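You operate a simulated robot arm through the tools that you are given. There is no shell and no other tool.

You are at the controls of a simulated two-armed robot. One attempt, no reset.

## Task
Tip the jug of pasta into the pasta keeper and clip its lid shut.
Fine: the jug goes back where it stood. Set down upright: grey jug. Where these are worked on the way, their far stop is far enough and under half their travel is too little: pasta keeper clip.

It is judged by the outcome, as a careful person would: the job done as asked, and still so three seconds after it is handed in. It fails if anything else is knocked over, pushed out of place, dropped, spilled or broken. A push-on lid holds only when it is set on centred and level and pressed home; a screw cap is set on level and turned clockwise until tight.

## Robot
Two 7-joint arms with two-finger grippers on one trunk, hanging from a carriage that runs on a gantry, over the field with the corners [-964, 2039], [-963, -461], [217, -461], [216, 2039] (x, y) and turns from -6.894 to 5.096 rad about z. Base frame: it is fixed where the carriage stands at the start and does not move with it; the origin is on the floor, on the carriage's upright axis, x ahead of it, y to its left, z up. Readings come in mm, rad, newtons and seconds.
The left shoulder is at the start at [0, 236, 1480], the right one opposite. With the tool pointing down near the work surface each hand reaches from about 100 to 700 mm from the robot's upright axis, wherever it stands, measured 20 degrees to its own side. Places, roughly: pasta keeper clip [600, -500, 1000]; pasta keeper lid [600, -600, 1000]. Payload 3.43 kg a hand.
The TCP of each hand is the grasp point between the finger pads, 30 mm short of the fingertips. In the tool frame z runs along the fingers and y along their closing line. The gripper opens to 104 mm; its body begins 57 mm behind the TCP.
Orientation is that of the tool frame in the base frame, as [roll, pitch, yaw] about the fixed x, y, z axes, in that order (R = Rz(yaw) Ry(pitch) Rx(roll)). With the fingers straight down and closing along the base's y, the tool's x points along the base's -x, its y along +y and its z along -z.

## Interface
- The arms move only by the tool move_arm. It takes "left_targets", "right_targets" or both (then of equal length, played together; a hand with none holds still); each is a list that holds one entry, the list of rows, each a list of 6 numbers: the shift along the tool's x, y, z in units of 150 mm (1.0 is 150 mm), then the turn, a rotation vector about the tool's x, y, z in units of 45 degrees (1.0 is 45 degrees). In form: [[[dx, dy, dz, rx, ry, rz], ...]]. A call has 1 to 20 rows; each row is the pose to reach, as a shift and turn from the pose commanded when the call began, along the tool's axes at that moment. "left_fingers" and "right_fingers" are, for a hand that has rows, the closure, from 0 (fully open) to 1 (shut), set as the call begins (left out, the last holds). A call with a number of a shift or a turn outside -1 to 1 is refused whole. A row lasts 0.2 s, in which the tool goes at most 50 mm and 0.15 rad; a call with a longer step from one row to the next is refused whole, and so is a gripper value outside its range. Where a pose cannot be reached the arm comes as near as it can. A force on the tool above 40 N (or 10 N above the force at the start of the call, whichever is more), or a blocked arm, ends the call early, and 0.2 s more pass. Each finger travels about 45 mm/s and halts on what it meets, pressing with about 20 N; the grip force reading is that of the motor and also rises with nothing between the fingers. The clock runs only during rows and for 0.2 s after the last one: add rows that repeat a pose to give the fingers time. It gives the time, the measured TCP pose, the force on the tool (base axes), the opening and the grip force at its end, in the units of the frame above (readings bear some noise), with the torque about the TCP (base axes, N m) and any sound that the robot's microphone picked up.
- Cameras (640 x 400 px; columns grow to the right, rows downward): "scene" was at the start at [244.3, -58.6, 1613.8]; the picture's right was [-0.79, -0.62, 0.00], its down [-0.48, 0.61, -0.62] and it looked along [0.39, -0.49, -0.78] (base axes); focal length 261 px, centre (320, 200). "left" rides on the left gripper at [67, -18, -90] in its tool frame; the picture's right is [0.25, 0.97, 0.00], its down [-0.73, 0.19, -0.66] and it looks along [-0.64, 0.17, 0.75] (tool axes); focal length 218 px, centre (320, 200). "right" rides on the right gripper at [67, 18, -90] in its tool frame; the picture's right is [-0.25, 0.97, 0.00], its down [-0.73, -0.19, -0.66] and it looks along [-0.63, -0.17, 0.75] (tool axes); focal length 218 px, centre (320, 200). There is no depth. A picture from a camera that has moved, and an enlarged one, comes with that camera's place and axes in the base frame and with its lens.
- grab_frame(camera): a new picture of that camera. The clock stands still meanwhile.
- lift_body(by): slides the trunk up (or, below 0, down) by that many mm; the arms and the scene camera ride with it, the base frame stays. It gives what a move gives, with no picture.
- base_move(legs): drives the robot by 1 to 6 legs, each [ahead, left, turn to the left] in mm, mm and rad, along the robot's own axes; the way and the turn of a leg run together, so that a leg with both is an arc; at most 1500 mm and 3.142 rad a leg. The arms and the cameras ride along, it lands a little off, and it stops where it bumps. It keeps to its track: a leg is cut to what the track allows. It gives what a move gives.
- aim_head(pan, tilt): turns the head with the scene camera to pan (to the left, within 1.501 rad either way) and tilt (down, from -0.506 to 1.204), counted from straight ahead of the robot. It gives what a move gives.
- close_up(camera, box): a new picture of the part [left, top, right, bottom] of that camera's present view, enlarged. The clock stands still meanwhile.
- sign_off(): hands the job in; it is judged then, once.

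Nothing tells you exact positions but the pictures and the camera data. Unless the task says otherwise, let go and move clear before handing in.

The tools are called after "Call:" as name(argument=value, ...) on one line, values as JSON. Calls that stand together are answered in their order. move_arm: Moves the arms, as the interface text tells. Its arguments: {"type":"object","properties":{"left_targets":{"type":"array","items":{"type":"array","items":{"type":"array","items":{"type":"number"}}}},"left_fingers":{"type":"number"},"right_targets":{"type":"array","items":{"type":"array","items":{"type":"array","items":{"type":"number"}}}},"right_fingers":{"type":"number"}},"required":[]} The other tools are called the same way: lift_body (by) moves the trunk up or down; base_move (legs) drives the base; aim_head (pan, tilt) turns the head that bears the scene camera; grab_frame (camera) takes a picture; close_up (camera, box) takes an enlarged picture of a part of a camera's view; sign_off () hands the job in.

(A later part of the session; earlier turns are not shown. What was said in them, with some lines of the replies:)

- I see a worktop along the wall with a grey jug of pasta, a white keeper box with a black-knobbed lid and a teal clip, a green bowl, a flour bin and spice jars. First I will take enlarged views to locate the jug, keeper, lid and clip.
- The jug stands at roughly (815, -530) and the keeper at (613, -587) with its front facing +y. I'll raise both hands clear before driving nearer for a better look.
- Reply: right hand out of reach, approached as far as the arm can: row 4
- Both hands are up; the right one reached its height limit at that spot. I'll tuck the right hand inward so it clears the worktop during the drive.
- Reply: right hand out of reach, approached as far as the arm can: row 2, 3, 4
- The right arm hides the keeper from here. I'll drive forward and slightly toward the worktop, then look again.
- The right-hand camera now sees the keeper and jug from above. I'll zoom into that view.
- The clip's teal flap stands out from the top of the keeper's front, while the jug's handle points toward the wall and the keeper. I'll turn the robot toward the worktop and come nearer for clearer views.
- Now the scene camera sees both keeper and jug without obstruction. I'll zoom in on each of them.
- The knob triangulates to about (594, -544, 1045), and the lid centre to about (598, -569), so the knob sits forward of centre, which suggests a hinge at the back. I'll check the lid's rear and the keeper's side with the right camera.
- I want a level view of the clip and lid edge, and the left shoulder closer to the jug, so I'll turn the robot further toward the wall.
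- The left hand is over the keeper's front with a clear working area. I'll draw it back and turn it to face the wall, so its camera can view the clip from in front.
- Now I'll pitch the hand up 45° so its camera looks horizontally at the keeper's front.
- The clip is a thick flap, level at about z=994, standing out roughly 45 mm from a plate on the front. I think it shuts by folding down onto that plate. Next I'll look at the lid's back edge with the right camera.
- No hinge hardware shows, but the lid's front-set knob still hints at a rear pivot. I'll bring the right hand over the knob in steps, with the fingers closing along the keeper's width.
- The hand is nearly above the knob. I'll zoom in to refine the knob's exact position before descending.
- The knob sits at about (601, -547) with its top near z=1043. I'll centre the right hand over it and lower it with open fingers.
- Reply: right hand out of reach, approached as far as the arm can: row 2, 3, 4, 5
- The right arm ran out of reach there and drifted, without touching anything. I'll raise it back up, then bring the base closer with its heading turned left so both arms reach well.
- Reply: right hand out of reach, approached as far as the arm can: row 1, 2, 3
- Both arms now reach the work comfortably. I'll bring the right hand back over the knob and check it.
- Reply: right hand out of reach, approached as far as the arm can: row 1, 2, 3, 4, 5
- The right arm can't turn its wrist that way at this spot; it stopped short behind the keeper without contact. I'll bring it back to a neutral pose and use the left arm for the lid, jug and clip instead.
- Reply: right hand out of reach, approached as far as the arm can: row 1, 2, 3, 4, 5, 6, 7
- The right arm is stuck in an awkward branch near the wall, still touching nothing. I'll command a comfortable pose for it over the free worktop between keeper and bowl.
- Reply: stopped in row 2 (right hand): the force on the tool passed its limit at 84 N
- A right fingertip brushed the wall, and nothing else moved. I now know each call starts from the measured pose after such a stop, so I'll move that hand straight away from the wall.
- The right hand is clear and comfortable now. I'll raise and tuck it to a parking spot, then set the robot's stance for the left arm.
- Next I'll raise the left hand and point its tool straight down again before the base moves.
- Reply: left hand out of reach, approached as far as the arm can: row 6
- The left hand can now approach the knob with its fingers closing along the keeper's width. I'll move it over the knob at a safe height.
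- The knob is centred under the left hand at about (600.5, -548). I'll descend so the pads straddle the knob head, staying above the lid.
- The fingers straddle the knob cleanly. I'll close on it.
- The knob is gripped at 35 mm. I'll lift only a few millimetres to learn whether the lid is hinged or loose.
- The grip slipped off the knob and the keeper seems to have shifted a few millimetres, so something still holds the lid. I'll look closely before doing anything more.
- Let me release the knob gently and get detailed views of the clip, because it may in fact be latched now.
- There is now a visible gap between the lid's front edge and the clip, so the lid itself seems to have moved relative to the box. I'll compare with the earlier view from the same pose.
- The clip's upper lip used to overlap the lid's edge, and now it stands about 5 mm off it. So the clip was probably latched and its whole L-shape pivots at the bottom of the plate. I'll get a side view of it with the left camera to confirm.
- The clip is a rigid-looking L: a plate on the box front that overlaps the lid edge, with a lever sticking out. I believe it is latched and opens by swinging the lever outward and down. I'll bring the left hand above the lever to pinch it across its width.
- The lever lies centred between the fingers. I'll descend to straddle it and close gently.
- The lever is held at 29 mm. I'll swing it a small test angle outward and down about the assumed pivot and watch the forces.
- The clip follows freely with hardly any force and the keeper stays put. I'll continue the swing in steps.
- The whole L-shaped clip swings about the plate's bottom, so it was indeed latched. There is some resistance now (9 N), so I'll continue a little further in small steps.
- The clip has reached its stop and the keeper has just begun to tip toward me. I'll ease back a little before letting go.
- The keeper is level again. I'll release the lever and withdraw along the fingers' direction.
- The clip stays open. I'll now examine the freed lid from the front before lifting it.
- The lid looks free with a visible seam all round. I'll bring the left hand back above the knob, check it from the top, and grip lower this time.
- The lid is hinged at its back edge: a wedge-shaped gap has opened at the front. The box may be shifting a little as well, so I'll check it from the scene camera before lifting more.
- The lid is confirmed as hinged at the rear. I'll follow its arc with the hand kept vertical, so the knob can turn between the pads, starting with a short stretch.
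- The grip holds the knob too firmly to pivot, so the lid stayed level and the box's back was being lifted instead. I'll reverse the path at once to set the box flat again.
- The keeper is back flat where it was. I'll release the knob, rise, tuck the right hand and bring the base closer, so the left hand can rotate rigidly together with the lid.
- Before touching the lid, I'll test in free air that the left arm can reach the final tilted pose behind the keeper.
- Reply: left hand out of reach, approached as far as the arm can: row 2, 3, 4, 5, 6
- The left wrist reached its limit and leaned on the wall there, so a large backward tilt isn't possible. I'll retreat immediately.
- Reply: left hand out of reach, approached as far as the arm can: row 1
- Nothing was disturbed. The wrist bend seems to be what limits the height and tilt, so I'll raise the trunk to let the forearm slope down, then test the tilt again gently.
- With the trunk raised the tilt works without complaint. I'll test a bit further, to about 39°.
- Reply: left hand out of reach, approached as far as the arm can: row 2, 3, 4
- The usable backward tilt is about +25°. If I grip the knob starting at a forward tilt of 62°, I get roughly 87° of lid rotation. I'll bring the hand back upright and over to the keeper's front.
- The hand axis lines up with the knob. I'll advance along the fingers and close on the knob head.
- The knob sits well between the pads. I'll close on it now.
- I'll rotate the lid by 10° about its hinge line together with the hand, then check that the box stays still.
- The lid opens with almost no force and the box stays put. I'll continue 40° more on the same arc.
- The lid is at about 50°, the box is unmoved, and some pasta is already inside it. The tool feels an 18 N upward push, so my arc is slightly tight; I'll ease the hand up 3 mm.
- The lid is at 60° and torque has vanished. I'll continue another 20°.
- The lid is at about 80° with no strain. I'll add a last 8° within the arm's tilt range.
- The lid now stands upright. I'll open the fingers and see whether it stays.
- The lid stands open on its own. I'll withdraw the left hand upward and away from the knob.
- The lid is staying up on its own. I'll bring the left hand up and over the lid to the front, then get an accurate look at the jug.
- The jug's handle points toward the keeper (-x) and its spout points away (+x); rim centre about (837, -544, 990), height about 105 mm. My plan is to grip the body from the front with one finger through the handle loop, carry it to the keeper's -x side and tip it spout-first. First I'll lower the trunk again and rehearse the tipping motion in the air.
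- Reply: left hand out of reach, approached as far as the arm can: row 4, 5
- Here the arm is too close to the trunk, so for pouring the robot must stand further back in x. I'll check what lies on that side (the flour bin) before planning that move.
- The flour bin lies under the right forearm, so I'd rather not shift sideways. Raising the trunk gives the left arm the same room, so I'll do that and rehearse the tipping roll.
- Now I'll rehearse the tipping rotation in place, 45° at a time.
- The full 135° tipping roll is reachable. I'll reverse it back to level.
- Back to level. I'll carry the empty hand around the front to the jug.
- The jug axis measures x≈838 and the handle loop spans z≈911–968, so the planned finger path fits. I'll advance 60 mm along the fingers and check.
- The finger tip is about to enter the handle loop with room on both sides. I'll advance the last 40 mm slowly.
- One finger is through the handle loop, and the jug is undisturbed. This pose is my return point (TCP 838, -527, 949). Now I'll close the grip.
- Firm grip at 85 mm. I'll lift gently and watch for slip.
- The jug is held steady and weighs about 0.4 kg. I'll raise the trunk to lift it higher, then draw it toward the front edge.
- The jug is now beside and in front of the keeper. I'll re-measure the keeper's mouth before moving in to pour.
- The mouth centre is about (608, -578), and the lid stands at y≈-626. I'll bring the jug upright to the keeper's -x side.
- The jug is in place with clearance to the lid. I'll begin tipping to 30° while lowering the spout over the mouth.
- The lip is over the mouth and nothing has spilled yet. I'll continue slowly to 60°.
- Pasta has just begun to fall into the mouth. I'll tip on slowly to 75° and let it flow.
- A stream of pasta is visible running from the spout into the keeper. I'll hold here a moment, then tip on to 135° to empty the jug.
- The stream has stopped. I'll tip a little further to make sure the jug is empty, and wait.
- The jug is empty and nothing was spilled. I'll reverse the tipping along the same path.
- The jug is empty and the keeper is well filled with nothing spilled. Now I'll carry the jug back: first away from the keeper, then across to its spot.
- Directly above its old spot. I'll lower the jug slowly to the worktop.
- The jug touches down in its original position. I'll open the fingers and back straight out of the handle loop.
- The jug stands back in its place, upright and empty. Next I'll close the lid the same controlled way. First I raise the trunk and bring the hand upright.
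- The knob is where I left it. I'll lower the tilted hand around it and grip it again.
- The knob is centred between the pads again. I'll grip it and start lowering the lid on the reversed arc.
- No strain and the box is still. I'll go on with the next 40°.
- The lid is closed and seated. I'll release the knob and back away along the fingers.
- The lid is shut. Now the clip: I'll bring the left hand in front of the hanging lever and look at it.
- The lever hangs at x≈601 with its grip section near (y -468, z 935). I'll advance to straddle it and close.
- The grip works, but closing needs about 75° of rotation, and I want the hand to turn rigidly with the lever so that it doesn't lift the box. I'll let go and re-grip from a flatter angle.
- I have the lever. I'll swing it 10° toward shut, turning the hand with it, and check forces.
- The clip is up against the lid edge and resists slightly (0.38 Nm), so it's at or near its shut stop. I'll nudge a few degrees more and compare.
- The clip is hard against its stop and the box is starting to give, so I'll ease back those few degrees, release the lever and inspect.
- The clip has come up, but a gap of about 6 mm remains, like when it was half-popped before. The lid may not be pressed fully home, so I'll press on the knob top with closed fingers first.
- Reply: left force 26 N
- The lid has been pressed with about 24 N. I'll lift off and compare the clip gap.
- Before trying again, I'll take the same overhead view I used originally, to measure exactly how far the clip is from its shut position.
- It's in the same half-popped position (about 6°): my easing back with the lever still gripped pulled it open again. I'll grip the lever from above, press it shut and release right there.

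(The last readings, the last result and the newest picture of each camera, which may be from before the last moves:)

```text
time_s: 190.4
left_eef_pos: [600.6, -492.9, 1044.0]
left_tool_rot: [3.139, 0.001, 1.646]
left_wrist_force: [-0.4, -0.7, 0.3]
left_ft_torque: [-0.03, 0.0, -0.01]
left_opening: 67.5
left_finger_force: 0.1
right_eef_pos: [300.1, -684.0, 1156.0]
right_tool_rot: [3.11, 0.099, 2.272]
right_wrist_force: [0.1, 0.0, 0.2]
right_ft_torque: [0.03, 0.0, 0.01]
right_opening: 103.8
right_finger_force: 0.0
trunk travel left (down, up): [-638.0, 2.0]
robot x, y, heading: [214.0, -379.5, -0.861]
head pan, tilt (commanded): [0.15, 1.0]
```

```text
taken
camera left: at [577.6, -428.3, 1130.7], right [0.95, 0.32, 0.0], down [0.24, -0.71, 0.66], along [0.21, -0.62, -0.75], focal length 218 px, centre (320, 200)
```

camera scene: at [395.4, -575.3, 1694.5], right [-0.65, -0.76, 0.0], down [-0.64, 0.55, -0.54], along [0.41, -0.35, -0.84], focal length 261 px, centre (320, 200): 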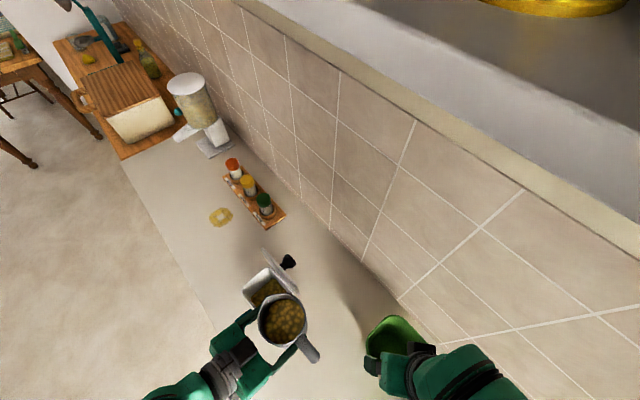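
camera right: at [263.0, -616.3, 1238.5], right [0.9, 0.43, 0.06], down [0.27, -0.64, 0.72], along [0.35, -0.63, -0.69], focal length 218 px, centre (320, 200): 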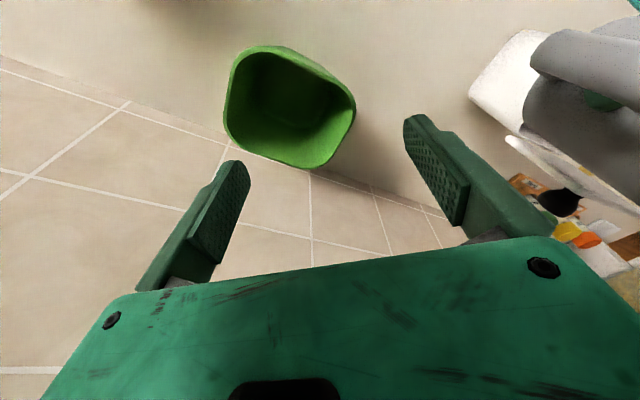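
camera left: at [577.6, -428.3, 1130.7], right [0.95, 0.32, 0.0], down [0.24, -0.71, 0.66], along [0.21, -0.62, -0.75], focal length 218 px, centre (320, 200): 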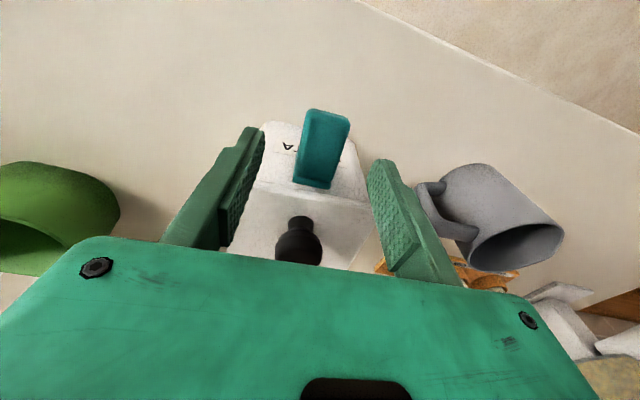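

Call:
move_arm(left_targets=[[[0, 0, 0.1, 0, 0, 0], [0, 0, 0.2, 0, 0, 0], [0, 0, 0.285, 0, 0, 0], [0, 0, 0.285, 0, 0, 0]]])

Call:
move_arm(left_targets=[[[0, 0, 0, 0, 0, 0], [0, 0, 0, 0, 0, 0], [0, 0, 0, 0, 0, 0], [0, 0, 0, 0, 0, 0]]], left_fingers=1)

Call:
close_up(camera="left", box=[230, 110, 400, 280])

Call:
close_up(camera="right", box=[440, 0, 640, 200])

```text
time_s: 191.4
left_eef_pos: [599.8, -493.0, 1001.2]
left_tool_rot: [3.138, 0.001, 1.646]
left_wrist_force: [0.2, -1.0, 1.1]
left_ft_torque: [-0.01, 0.03, -0.01]
left_opening: 67.6
left_finger_force: 0.0
right_eef_pos: [300.4, -683.4, 1155.6]
right_tool_rot: [3.11, 0.1, 2.273]
right_wrist_force: [0.5, 0.5, 0.5]
right_ft_torque: [0.0, -0.01, 0.0]
right_opening: 104.0
right_finger_force: 0.0
trunk travel left (down, up): [-638.0, 2.0]
robot x, y, heading: [215.2, -381.4, -0.854]
head pan, tilt (commanded): [0.15, 1.0]
```

```text
time_s: 192.4
left_eef_pos: [600.2, -493.7, 1001.1]
left_tool_rot: [3.138, -0.002, 1.644]
left_wrist_force: [1.3, 0.0, -0.8]
left_ft_torque: [-0.01, 0.17, 0.18]
left_opening: 29.1
left_finger_force: 20.2
right_eef_pos: [301.1, -683.6, 1155.8]
right_tool_rot: [3.111, 0.1, 2.272]
right_wrist_force: [0.9, 0.5, 0.2]
right_ft_torque: [0.03, 0.01, -0.04]
right_opening: 104.1
right_finger_force: 0.2
trunk travel left (down, up): [-638.0, 2.0]
robot x, y, heading: [213.0, -377.1, -0.855]
head pan, tilt (commanded): [0.15, 1.0]
```

```text
2.35 times, centred on (315, 195) of left
camera zoom: at [577.8, -428.9, 1088.1], right [0.95, 0.32, 0.0], down [0.24, -0.71, 0.66], along [0.21, -0.62, -0.75], focal length 514 px, centre (332, 212)
```

zoom: 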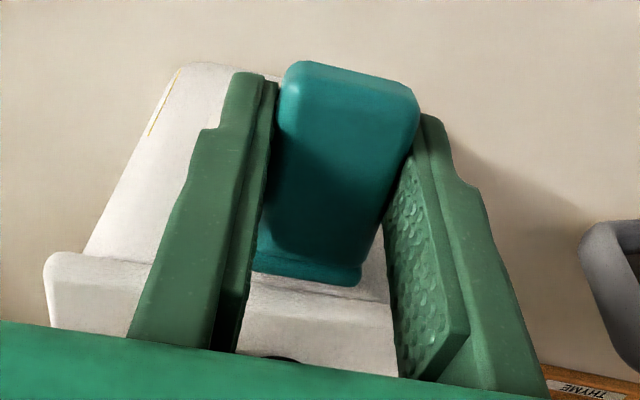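

```text
2.00 times, centred on (540, 100) of right
camera zoom: at [263.1, -616.4, 1238.5], right [0.9, 0.43, 0.06], down [0.27, -0.64, 0.72], along [0.35, -0.63, -0.69], focal length 436 px, centre (-120, 400)
```

zoom: 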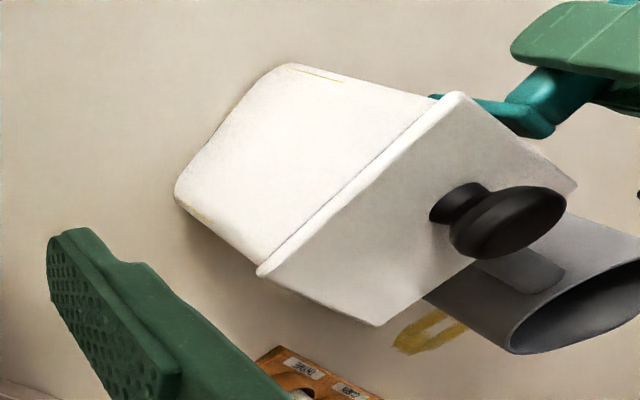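

Call:
move_arm(left_targets=[[[-0.0115, 0, -0.008, 0, 0.0444, 0], [-0.0234, 0, -0.0156, 0, 0.0889, 0], [-0.0234, 0, -0.0156, 0, 0.0889, 0]]])

Call:
close_up(camera="right", box=[440, 0, 640, 200])

```text
time_s: 193.2
left_eef_pos: [601.4, -496.7, 1004.9]
left_tool_rot: [3.137, -0.069, 1.642]
left_wrist_force: [0.8, 1.3, -0.5]
left_ft_torque: [0.09, 0.04, 0.08]
left_opening: 29.2
left_finger_force: 19.5
right_eef_pos: [300.1, -682.7, 1156.1]
right_tool_rot: [3.109, 0.1, 2.271]
right_wrist_force: [0.8, 0.4, 0.4]
right_ft_torque: [0.02, 0.0, 0.03]
right_opening: 104.1
right_finger_force: 0.1
trunk travel left (down, up): [-638.0, 2.0]
robot x, y, heading: [210.0, -377.5, -0.856]
head pan, tilt (commanded): [0.15, 1.0]
```

```text
2.00 times, centred on (540, 100) of right
camera zoom: at [263.0, -616.2, 1238.4], right [0.9, 0.43, 0.06], down [0.27, -0.64, 0.72], along [0.35, -0.63, -0.69], focal length 436 px, centre (-120, 400)
```

zoom: 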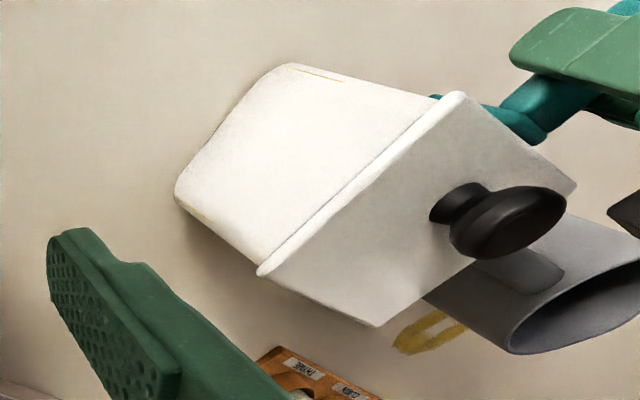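

No resistance yet. I'll rotate further in small steps.

Call:
move_arm(left_targets=[[[-0.0058, 0, -0.004, 0, 0.0222, 0], [-0.0115, 0, -0.008, 0, 0.0444, 0], [-0.0115, 0, -0.008, 0, 0.0444, 0]]])

Call:
close_up(camera="right", box=[440, 0, 640, 200])

```text
time_s: 194.0
left_eef_pos: [601.7, -499.7, 1004.8]
left_tool_rot: [3.137, -0.103, 1.646]
left_wrist_force: [0.0, 3.4, 4.0]
left_ft_torque: [-0.62, 0.0, -0.01]
left_opening: 29.3
left_finger_force: 20.1
right_eef_pos: [301.4, -684.7, 1155.7]
right_tool_rot: [3.108, 0.099, 2.273]
right_wrist_force: [0.6, -1.0, 0.3]
right_ft_torque: [0.0, -0.02, 0.02]
right_opening: 103.9
right_finger_force: 0.0
trunk travel left (down, up): [-638.0, 2.0]
robot x, y, heading: [213.4, -378.6, -0.855]
head pan, tilt (commanded): [0.15, 1.0]
```

```text
2.00 times, centred on (540, 100) of right
camera zoom: at [263.3, -616.1, 1238.5], right [0.9, 0.43, 0.06], down [0.27, -0.64, 0.72], along [0.35, -0.63, -0.69], focal length 436 px, centre (-120, 400)
```

zoom: 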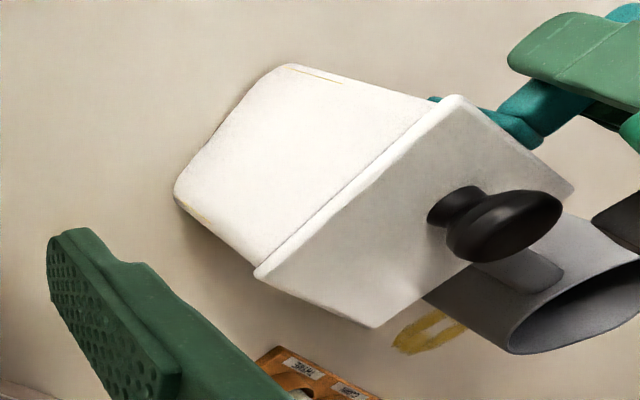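

It has just met a firm stop (0.62 Nm), so the clip is shut. I'll open the fingers right here without easing back.

Call:
move_arm(left_targets=[[[0, 0, 0, 0, 0, 0], [0, 0, 0, 0, 0, 0], [0, 0, 0, 0, 0, 0], [0, 0, 0, 0, 0, 0]]], left_fingers=0.35)

Call:
close_up(camera="left", box=[230, 110, 400, 280])

Call:
close_up(camera="right", box=[440, 0, 640, 200])

```text
time_s: 195.0
left_eef_pos: [601.0, -497.5, 1003.1]
left_tool_rot: [3.137, -0.105, 1.645]
left_wrist_force: [-0.2, 0.0, -0.3]
left_ft_torque: [-0.03, 0.02, -0.04]
left_opening: 67.2
left_finger_force: 0.1
right_eef_pos: [300.6, -683.0, 1155.9]
right_tool_rot: [3.109, 0.101, 2.272]
right_wrist_force: [-0.9, 0.1, -0.4]
right_ft_torque: [0.01, 0.01, -0.06]
right_opening: 103.9
right_finger_force: 0.1
trunk travel left (down, up): [-638.0, 2.0]
robot x, y, heading: [210.3, -379.2, -0.853]
head pan, tilt (commanded): [0.15, 1.0]
```

```text
2.35 times, centred on (315, 195) of left
camera zoom: at [579.1, -443.7, 1097.6], right [0.95, 0.32, 0.03], down [0.25, -0.78, 0.58], along [0.21, -0.54, -0.82], focal length 514 px, centre (332, 212)
```

zoom: 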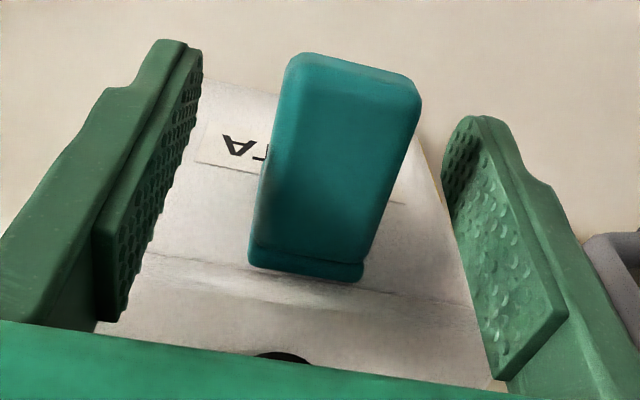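

```text
2.00 times, centred on (540, 100) of right
camera zoom: at [263.1, -616.3, 1238.5], right [0.9, 0.43, 0.06], down [0.27, -0.64, 0.72], along [0.35, -0.63, -0.69], focal length 436 px, centre (-120, 400)
```

zoom: 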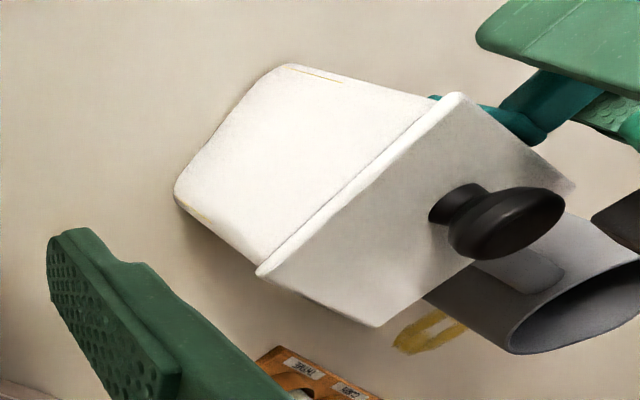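

Call:
move_arm(left_targets=[[[0, 0, -0.15, 0, 0, 0], [0, 0, -0.35, 0, 0, 0], [0, 0, -0.6, 0, 0, 0], [0, 0, -0.75, 0, -0.06, 0], [-0.15, 0, -0.75, 0, -0.13, 0], [-0.3, 0, -0.75, 0, -0.133, 0]]])

Call:
close_up(camera="left", box=[220, 20, 420, 200])

Call:
close_up(camera="left", box=[290, 0, 390, 100])

Call:
close_up(camera="right", box=[440, 0, 640, 200])

```text
time_s: 196.4
left_eef_pos: [607.8, -552.0, 1109.8]
left_tool_rot: [3.139, 0.001, 1.643]
left_wrist_force: [-0.2, 0.2, 0.7]
left_ft_torque: [0.0, -0.01, -0.01]
left_opening: 67.4
left_finger_force: 0.1
right_eef_pos: [300.3, -683.5, 1156.2]
right_tool_rot: [3.111, 0.099, 2.271]
right_wrist_force: [0.3, 0.6, -0.4]
right_ft_torque: [0.01, 0.0, -0.01]
right_opening: 103.7
right_finger_force: 0.1
trunk travel left (down, up): [-638.0, 2.0]
robot x, y, heading: [215.8, -381.0, -0.855]
head pan, tilt (commanded): [0.15, 1.0]
```

```text
2.22 times, centred on (320, 110) of left
camera zoom: at [584.6, -489.1, 1196.9], right [0.95, 0.32, 0.0], down [0.24, -0.71, 0.66], along [0.21, -0.62, -0.75], focal length 485 px, centre (320, 400)
```

zoom: 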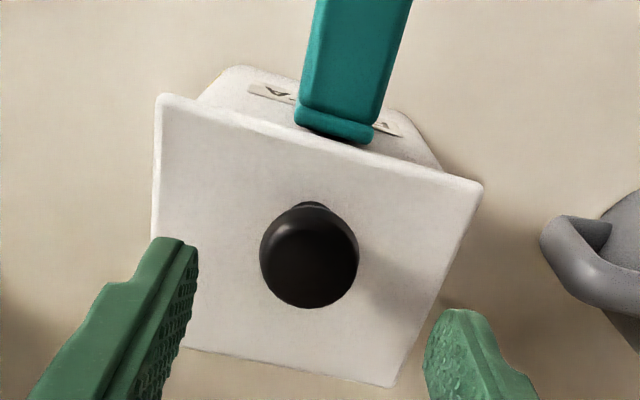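

```text
4.00 times, centred on (340, 50) of left
camera zoom: at [584.6, -489.1, 1196.9], right [0.95, 0.32, 0.0], down [0.24, -0.71, 0.66], along [0.21, -0.62, -0.75], focal length 873 px, centre (240, 800)
```

zoom: 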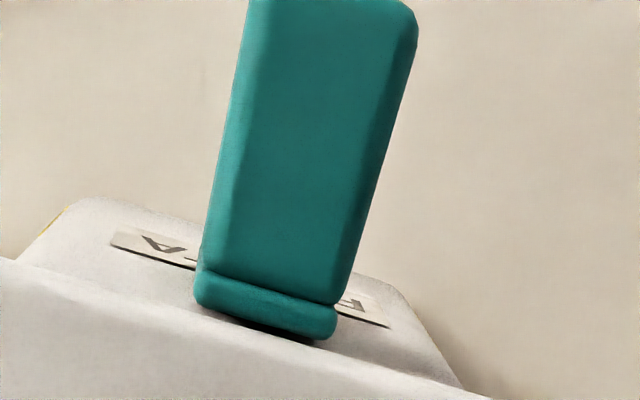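

```text
2.00 times, centred on (540, 100) of right
camera zoom: at [263.1, -616.3, 1238.5], right [0.9, 0.43, 0.06], down [0.27, -0.64, 0.72], along [0.35, -0.63, -0.69], focal length 436 px, centre (-120, 400)
```

zoom: 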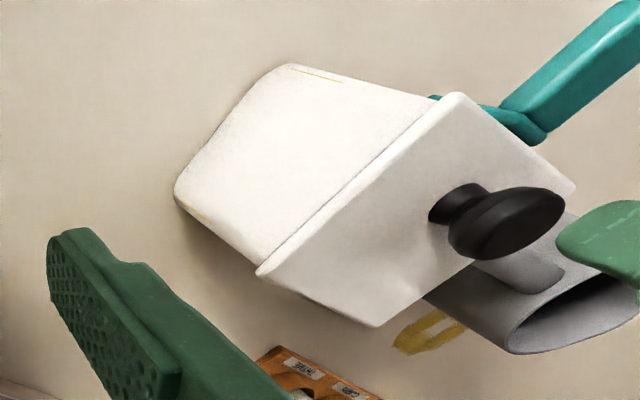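

The clip's lip now sits against the lid's edge exactly as it did at the very start. I'll move the left hand well clear and check the whole scene.

Call:
move_arm(left_targets=[[[0, 0, -0.15, 0, 0, 0], [0.25, 0, -0.3, 0, 0, 0], [0.5, 0, -0.3, 0, 0, 0], [0.75, 0, -0.3, 0, 0, 0], [1, 0, -0.3, 0, 0, 0]]])

Call:
move_arm(left_targets=[[[0.2, 0.25, 0, 0, 0, 0], [0.35, 0.5, 0, 0, 0, 0], [0.45, 0.75, 0, 0, 0, 0], [0.5, 1, 0, 0, 0, 0]]])

Call:
grab_frame(camera="scene")

Call:
grab_frame(camera="left")

Call:
grab_frame(camera="right")

```text
time_s: 197.6
left_eef_pos: [592.0, -404.9, 1156.4]
left_tool_rot: [3.137, 0.0, 1.643]
left_wrist_force: [0.5, -0.2, -0.7]
left_ft_torque: [0.04, 0.0, -0.04]
left_opening: 67.7
left_finger_force: 0.2
right_eef_pos: [301.6, -684.2, 1155.5]
right_tool_rot: [3.111, 0.1, 2.272]
right_wrist_force: [-0.2, 0.4, 0.0]
right_ft_torque: [0.0, 0.01, -0.03]
right_opening: 104.0
right_finger_force: 0.0
trunk travel left (down, up): [-638.0, 2.0]
robot x, y, heading: [214.8, -378.5, -0.859]
head pan, tilt (commanded): [0.15, 1.0]
```

```text
time_s: 198.6
left_eef_pos: [736.4, -318.6, 1156.3]
left_tool_rot: [3.139, -0.002, 1.642]
left_wrist_force: [-1.0, 0.3, -0.8]
left_ft_torque: [0.0, 0.03, 0.01]
left_opening: 67.5
left_finger_force: 0.0
right_eef_pos: [299.2, -684.7, 1155.5]
right_tool_rot: [3.11, 0.1, 2.273]
right_wrist_force: [-0.6, 0.3, 0.1]
right_ft_torque: [-0.02, 0.02, 0.0]
right_opening: 103.8
right_finger_force: 0.1
trunk travel left (down, up): [-638.0, 2.0]
robot x, y, heading: [215.5, -380.8, -0.857]
head pan, tilt (commanded): [0.15, 1.0]
```

```text
taken
camera scene: at [395.5, -575.3, 1694.5], right [-0.65, -0.76, 0.0], down [-0.64, 0.55, -0.54], along [0.41, -0.35, -0.84], focal length 261 px, centre (320, 200)
```

scene: 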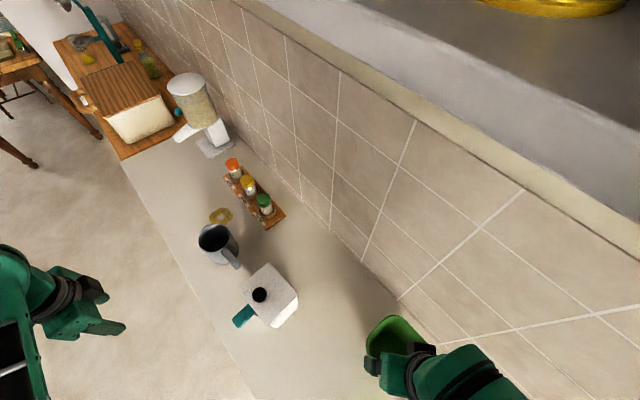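

```text
taken
camera left: at [714.8, -252.3, 1243.3], right [0.95, 0.32, 0.0], down [0.24, -0.71, 0.66], along [0.21, -0.62, -0.75], focal length 218 px, centre (320, 200)
```

left: 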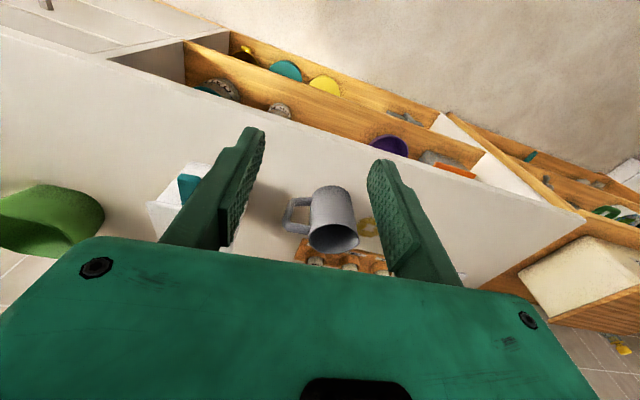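

```text
taken
camera right: at [263.1, -616.3, 1238.5], right [0.9, 0.43, 0.06], down [0.27, -0.64, 0.72], along [0.35, -0.63, -0.69], focal length 218 px, centre (320, 200)
```

right: 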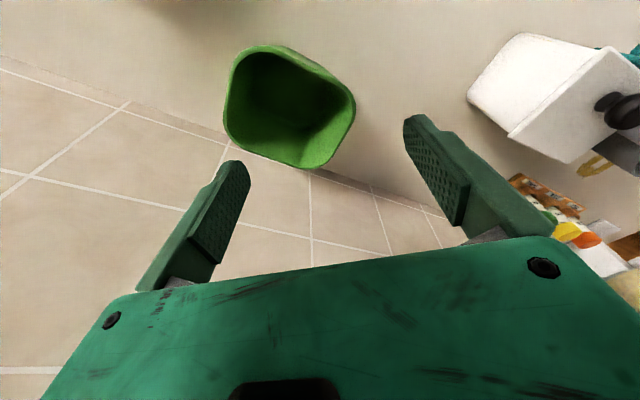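

Call:
close_up(camera="scene", box=[190, 215, 310, 335])

Call:
close_up(camera="scene", box=[225, 285, 295, 345])

Call:
close_up(camera="right", box=[540, 20, 640, 110])

```text
3.33 times, centred on (250, 275) of scene
camera zoom: at [395.5, -575.3, 1694.5], right [-0.65, -0.76, 0.0], down [-0.64, 0.55, -0.54], along [0.41, -0.35, -0.84], focal length 870 px, centre (553, -50)
```

zoom: 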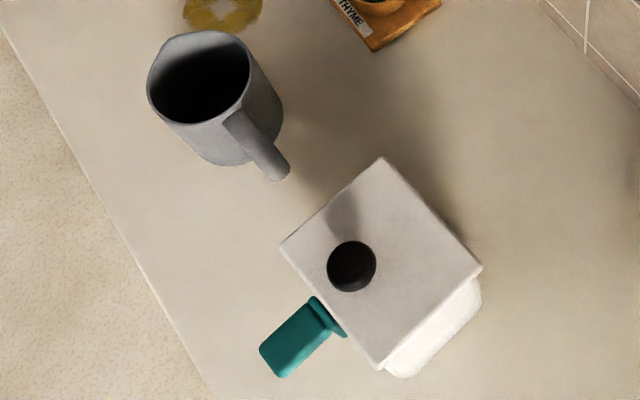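

```text
6.67 times, centred on (260, 315) of scene
camera zoom: at [395.5, -575.3, 1694.5], right [-0.65, -0.76, 0.0], down [-0.64, 0.55, -0.54], along [0.41, -0.35, -0.84], focal length 1740 px, centre (720, -567)
```

zoom: 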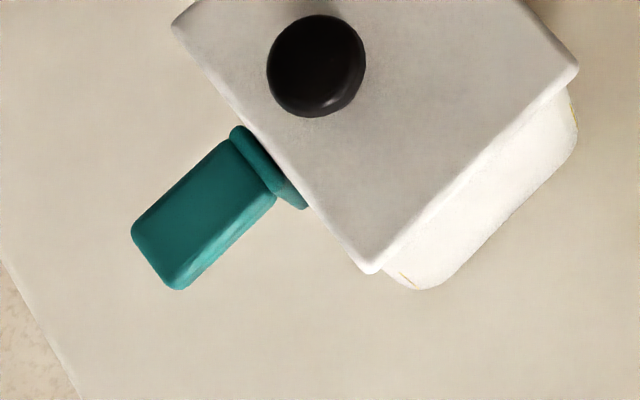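

```text
4.44 times, centred on (590, 65) of right
camera zoom: at [263.1, -616.3, 1238.5], right [0.9, 0.43, 0.06], down [0.27, -0.64, 0.72], along [0.35, -0.63, -0.69], focal length 970 px, centre (-880, 800)
```

zoom: 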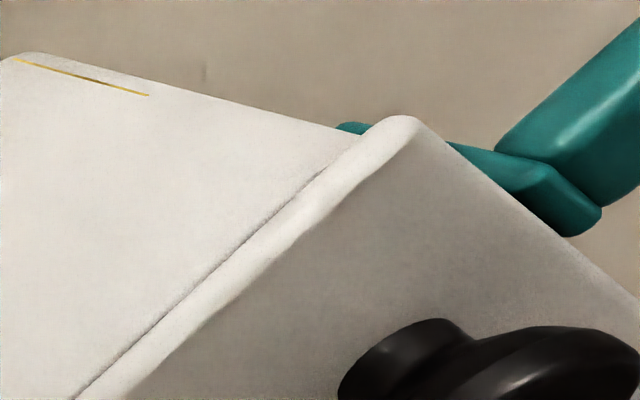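

The lid is closed, and the clip's lip sits flush against the lid edge as it was at the start. The pasta is in the keeper with none spilled. The empty jug stands upright where it was, the other items are undisturbed, and both hands are clear, so I'm handing in.

Call:
sign_off()

```text
The job is handed in.
```

I tipped the jug's pasta into the keeper, closed the lid and clipped it shut, then handed the job in. I saw no pasta on the worktop afterwards.

- **Jug:** it is empty and stands upright within a couple of millimetres of where it was.
- **Clip:** it was already latched at the start. I found this out by pulling on the lid, which popped it partly open. I opened it fully for the pour and then pressed it back against its stop. Close-ups show its lip flush against the lid edge, as at the start.
- **Keeper:** opening the lid and working the clip slid it about 13 mm toward the wall. It is upright and I left it there.
- **Wall contact:** a right fingertip hit the wall (84 N), and the left wrist also leaned on it. I saw no mark or movement from either.

The spice jars and bowl look unmoved in the last views. I did not look at the flour bin again at the end, but nothing touched it that I saw. Both hands are clear of everything.
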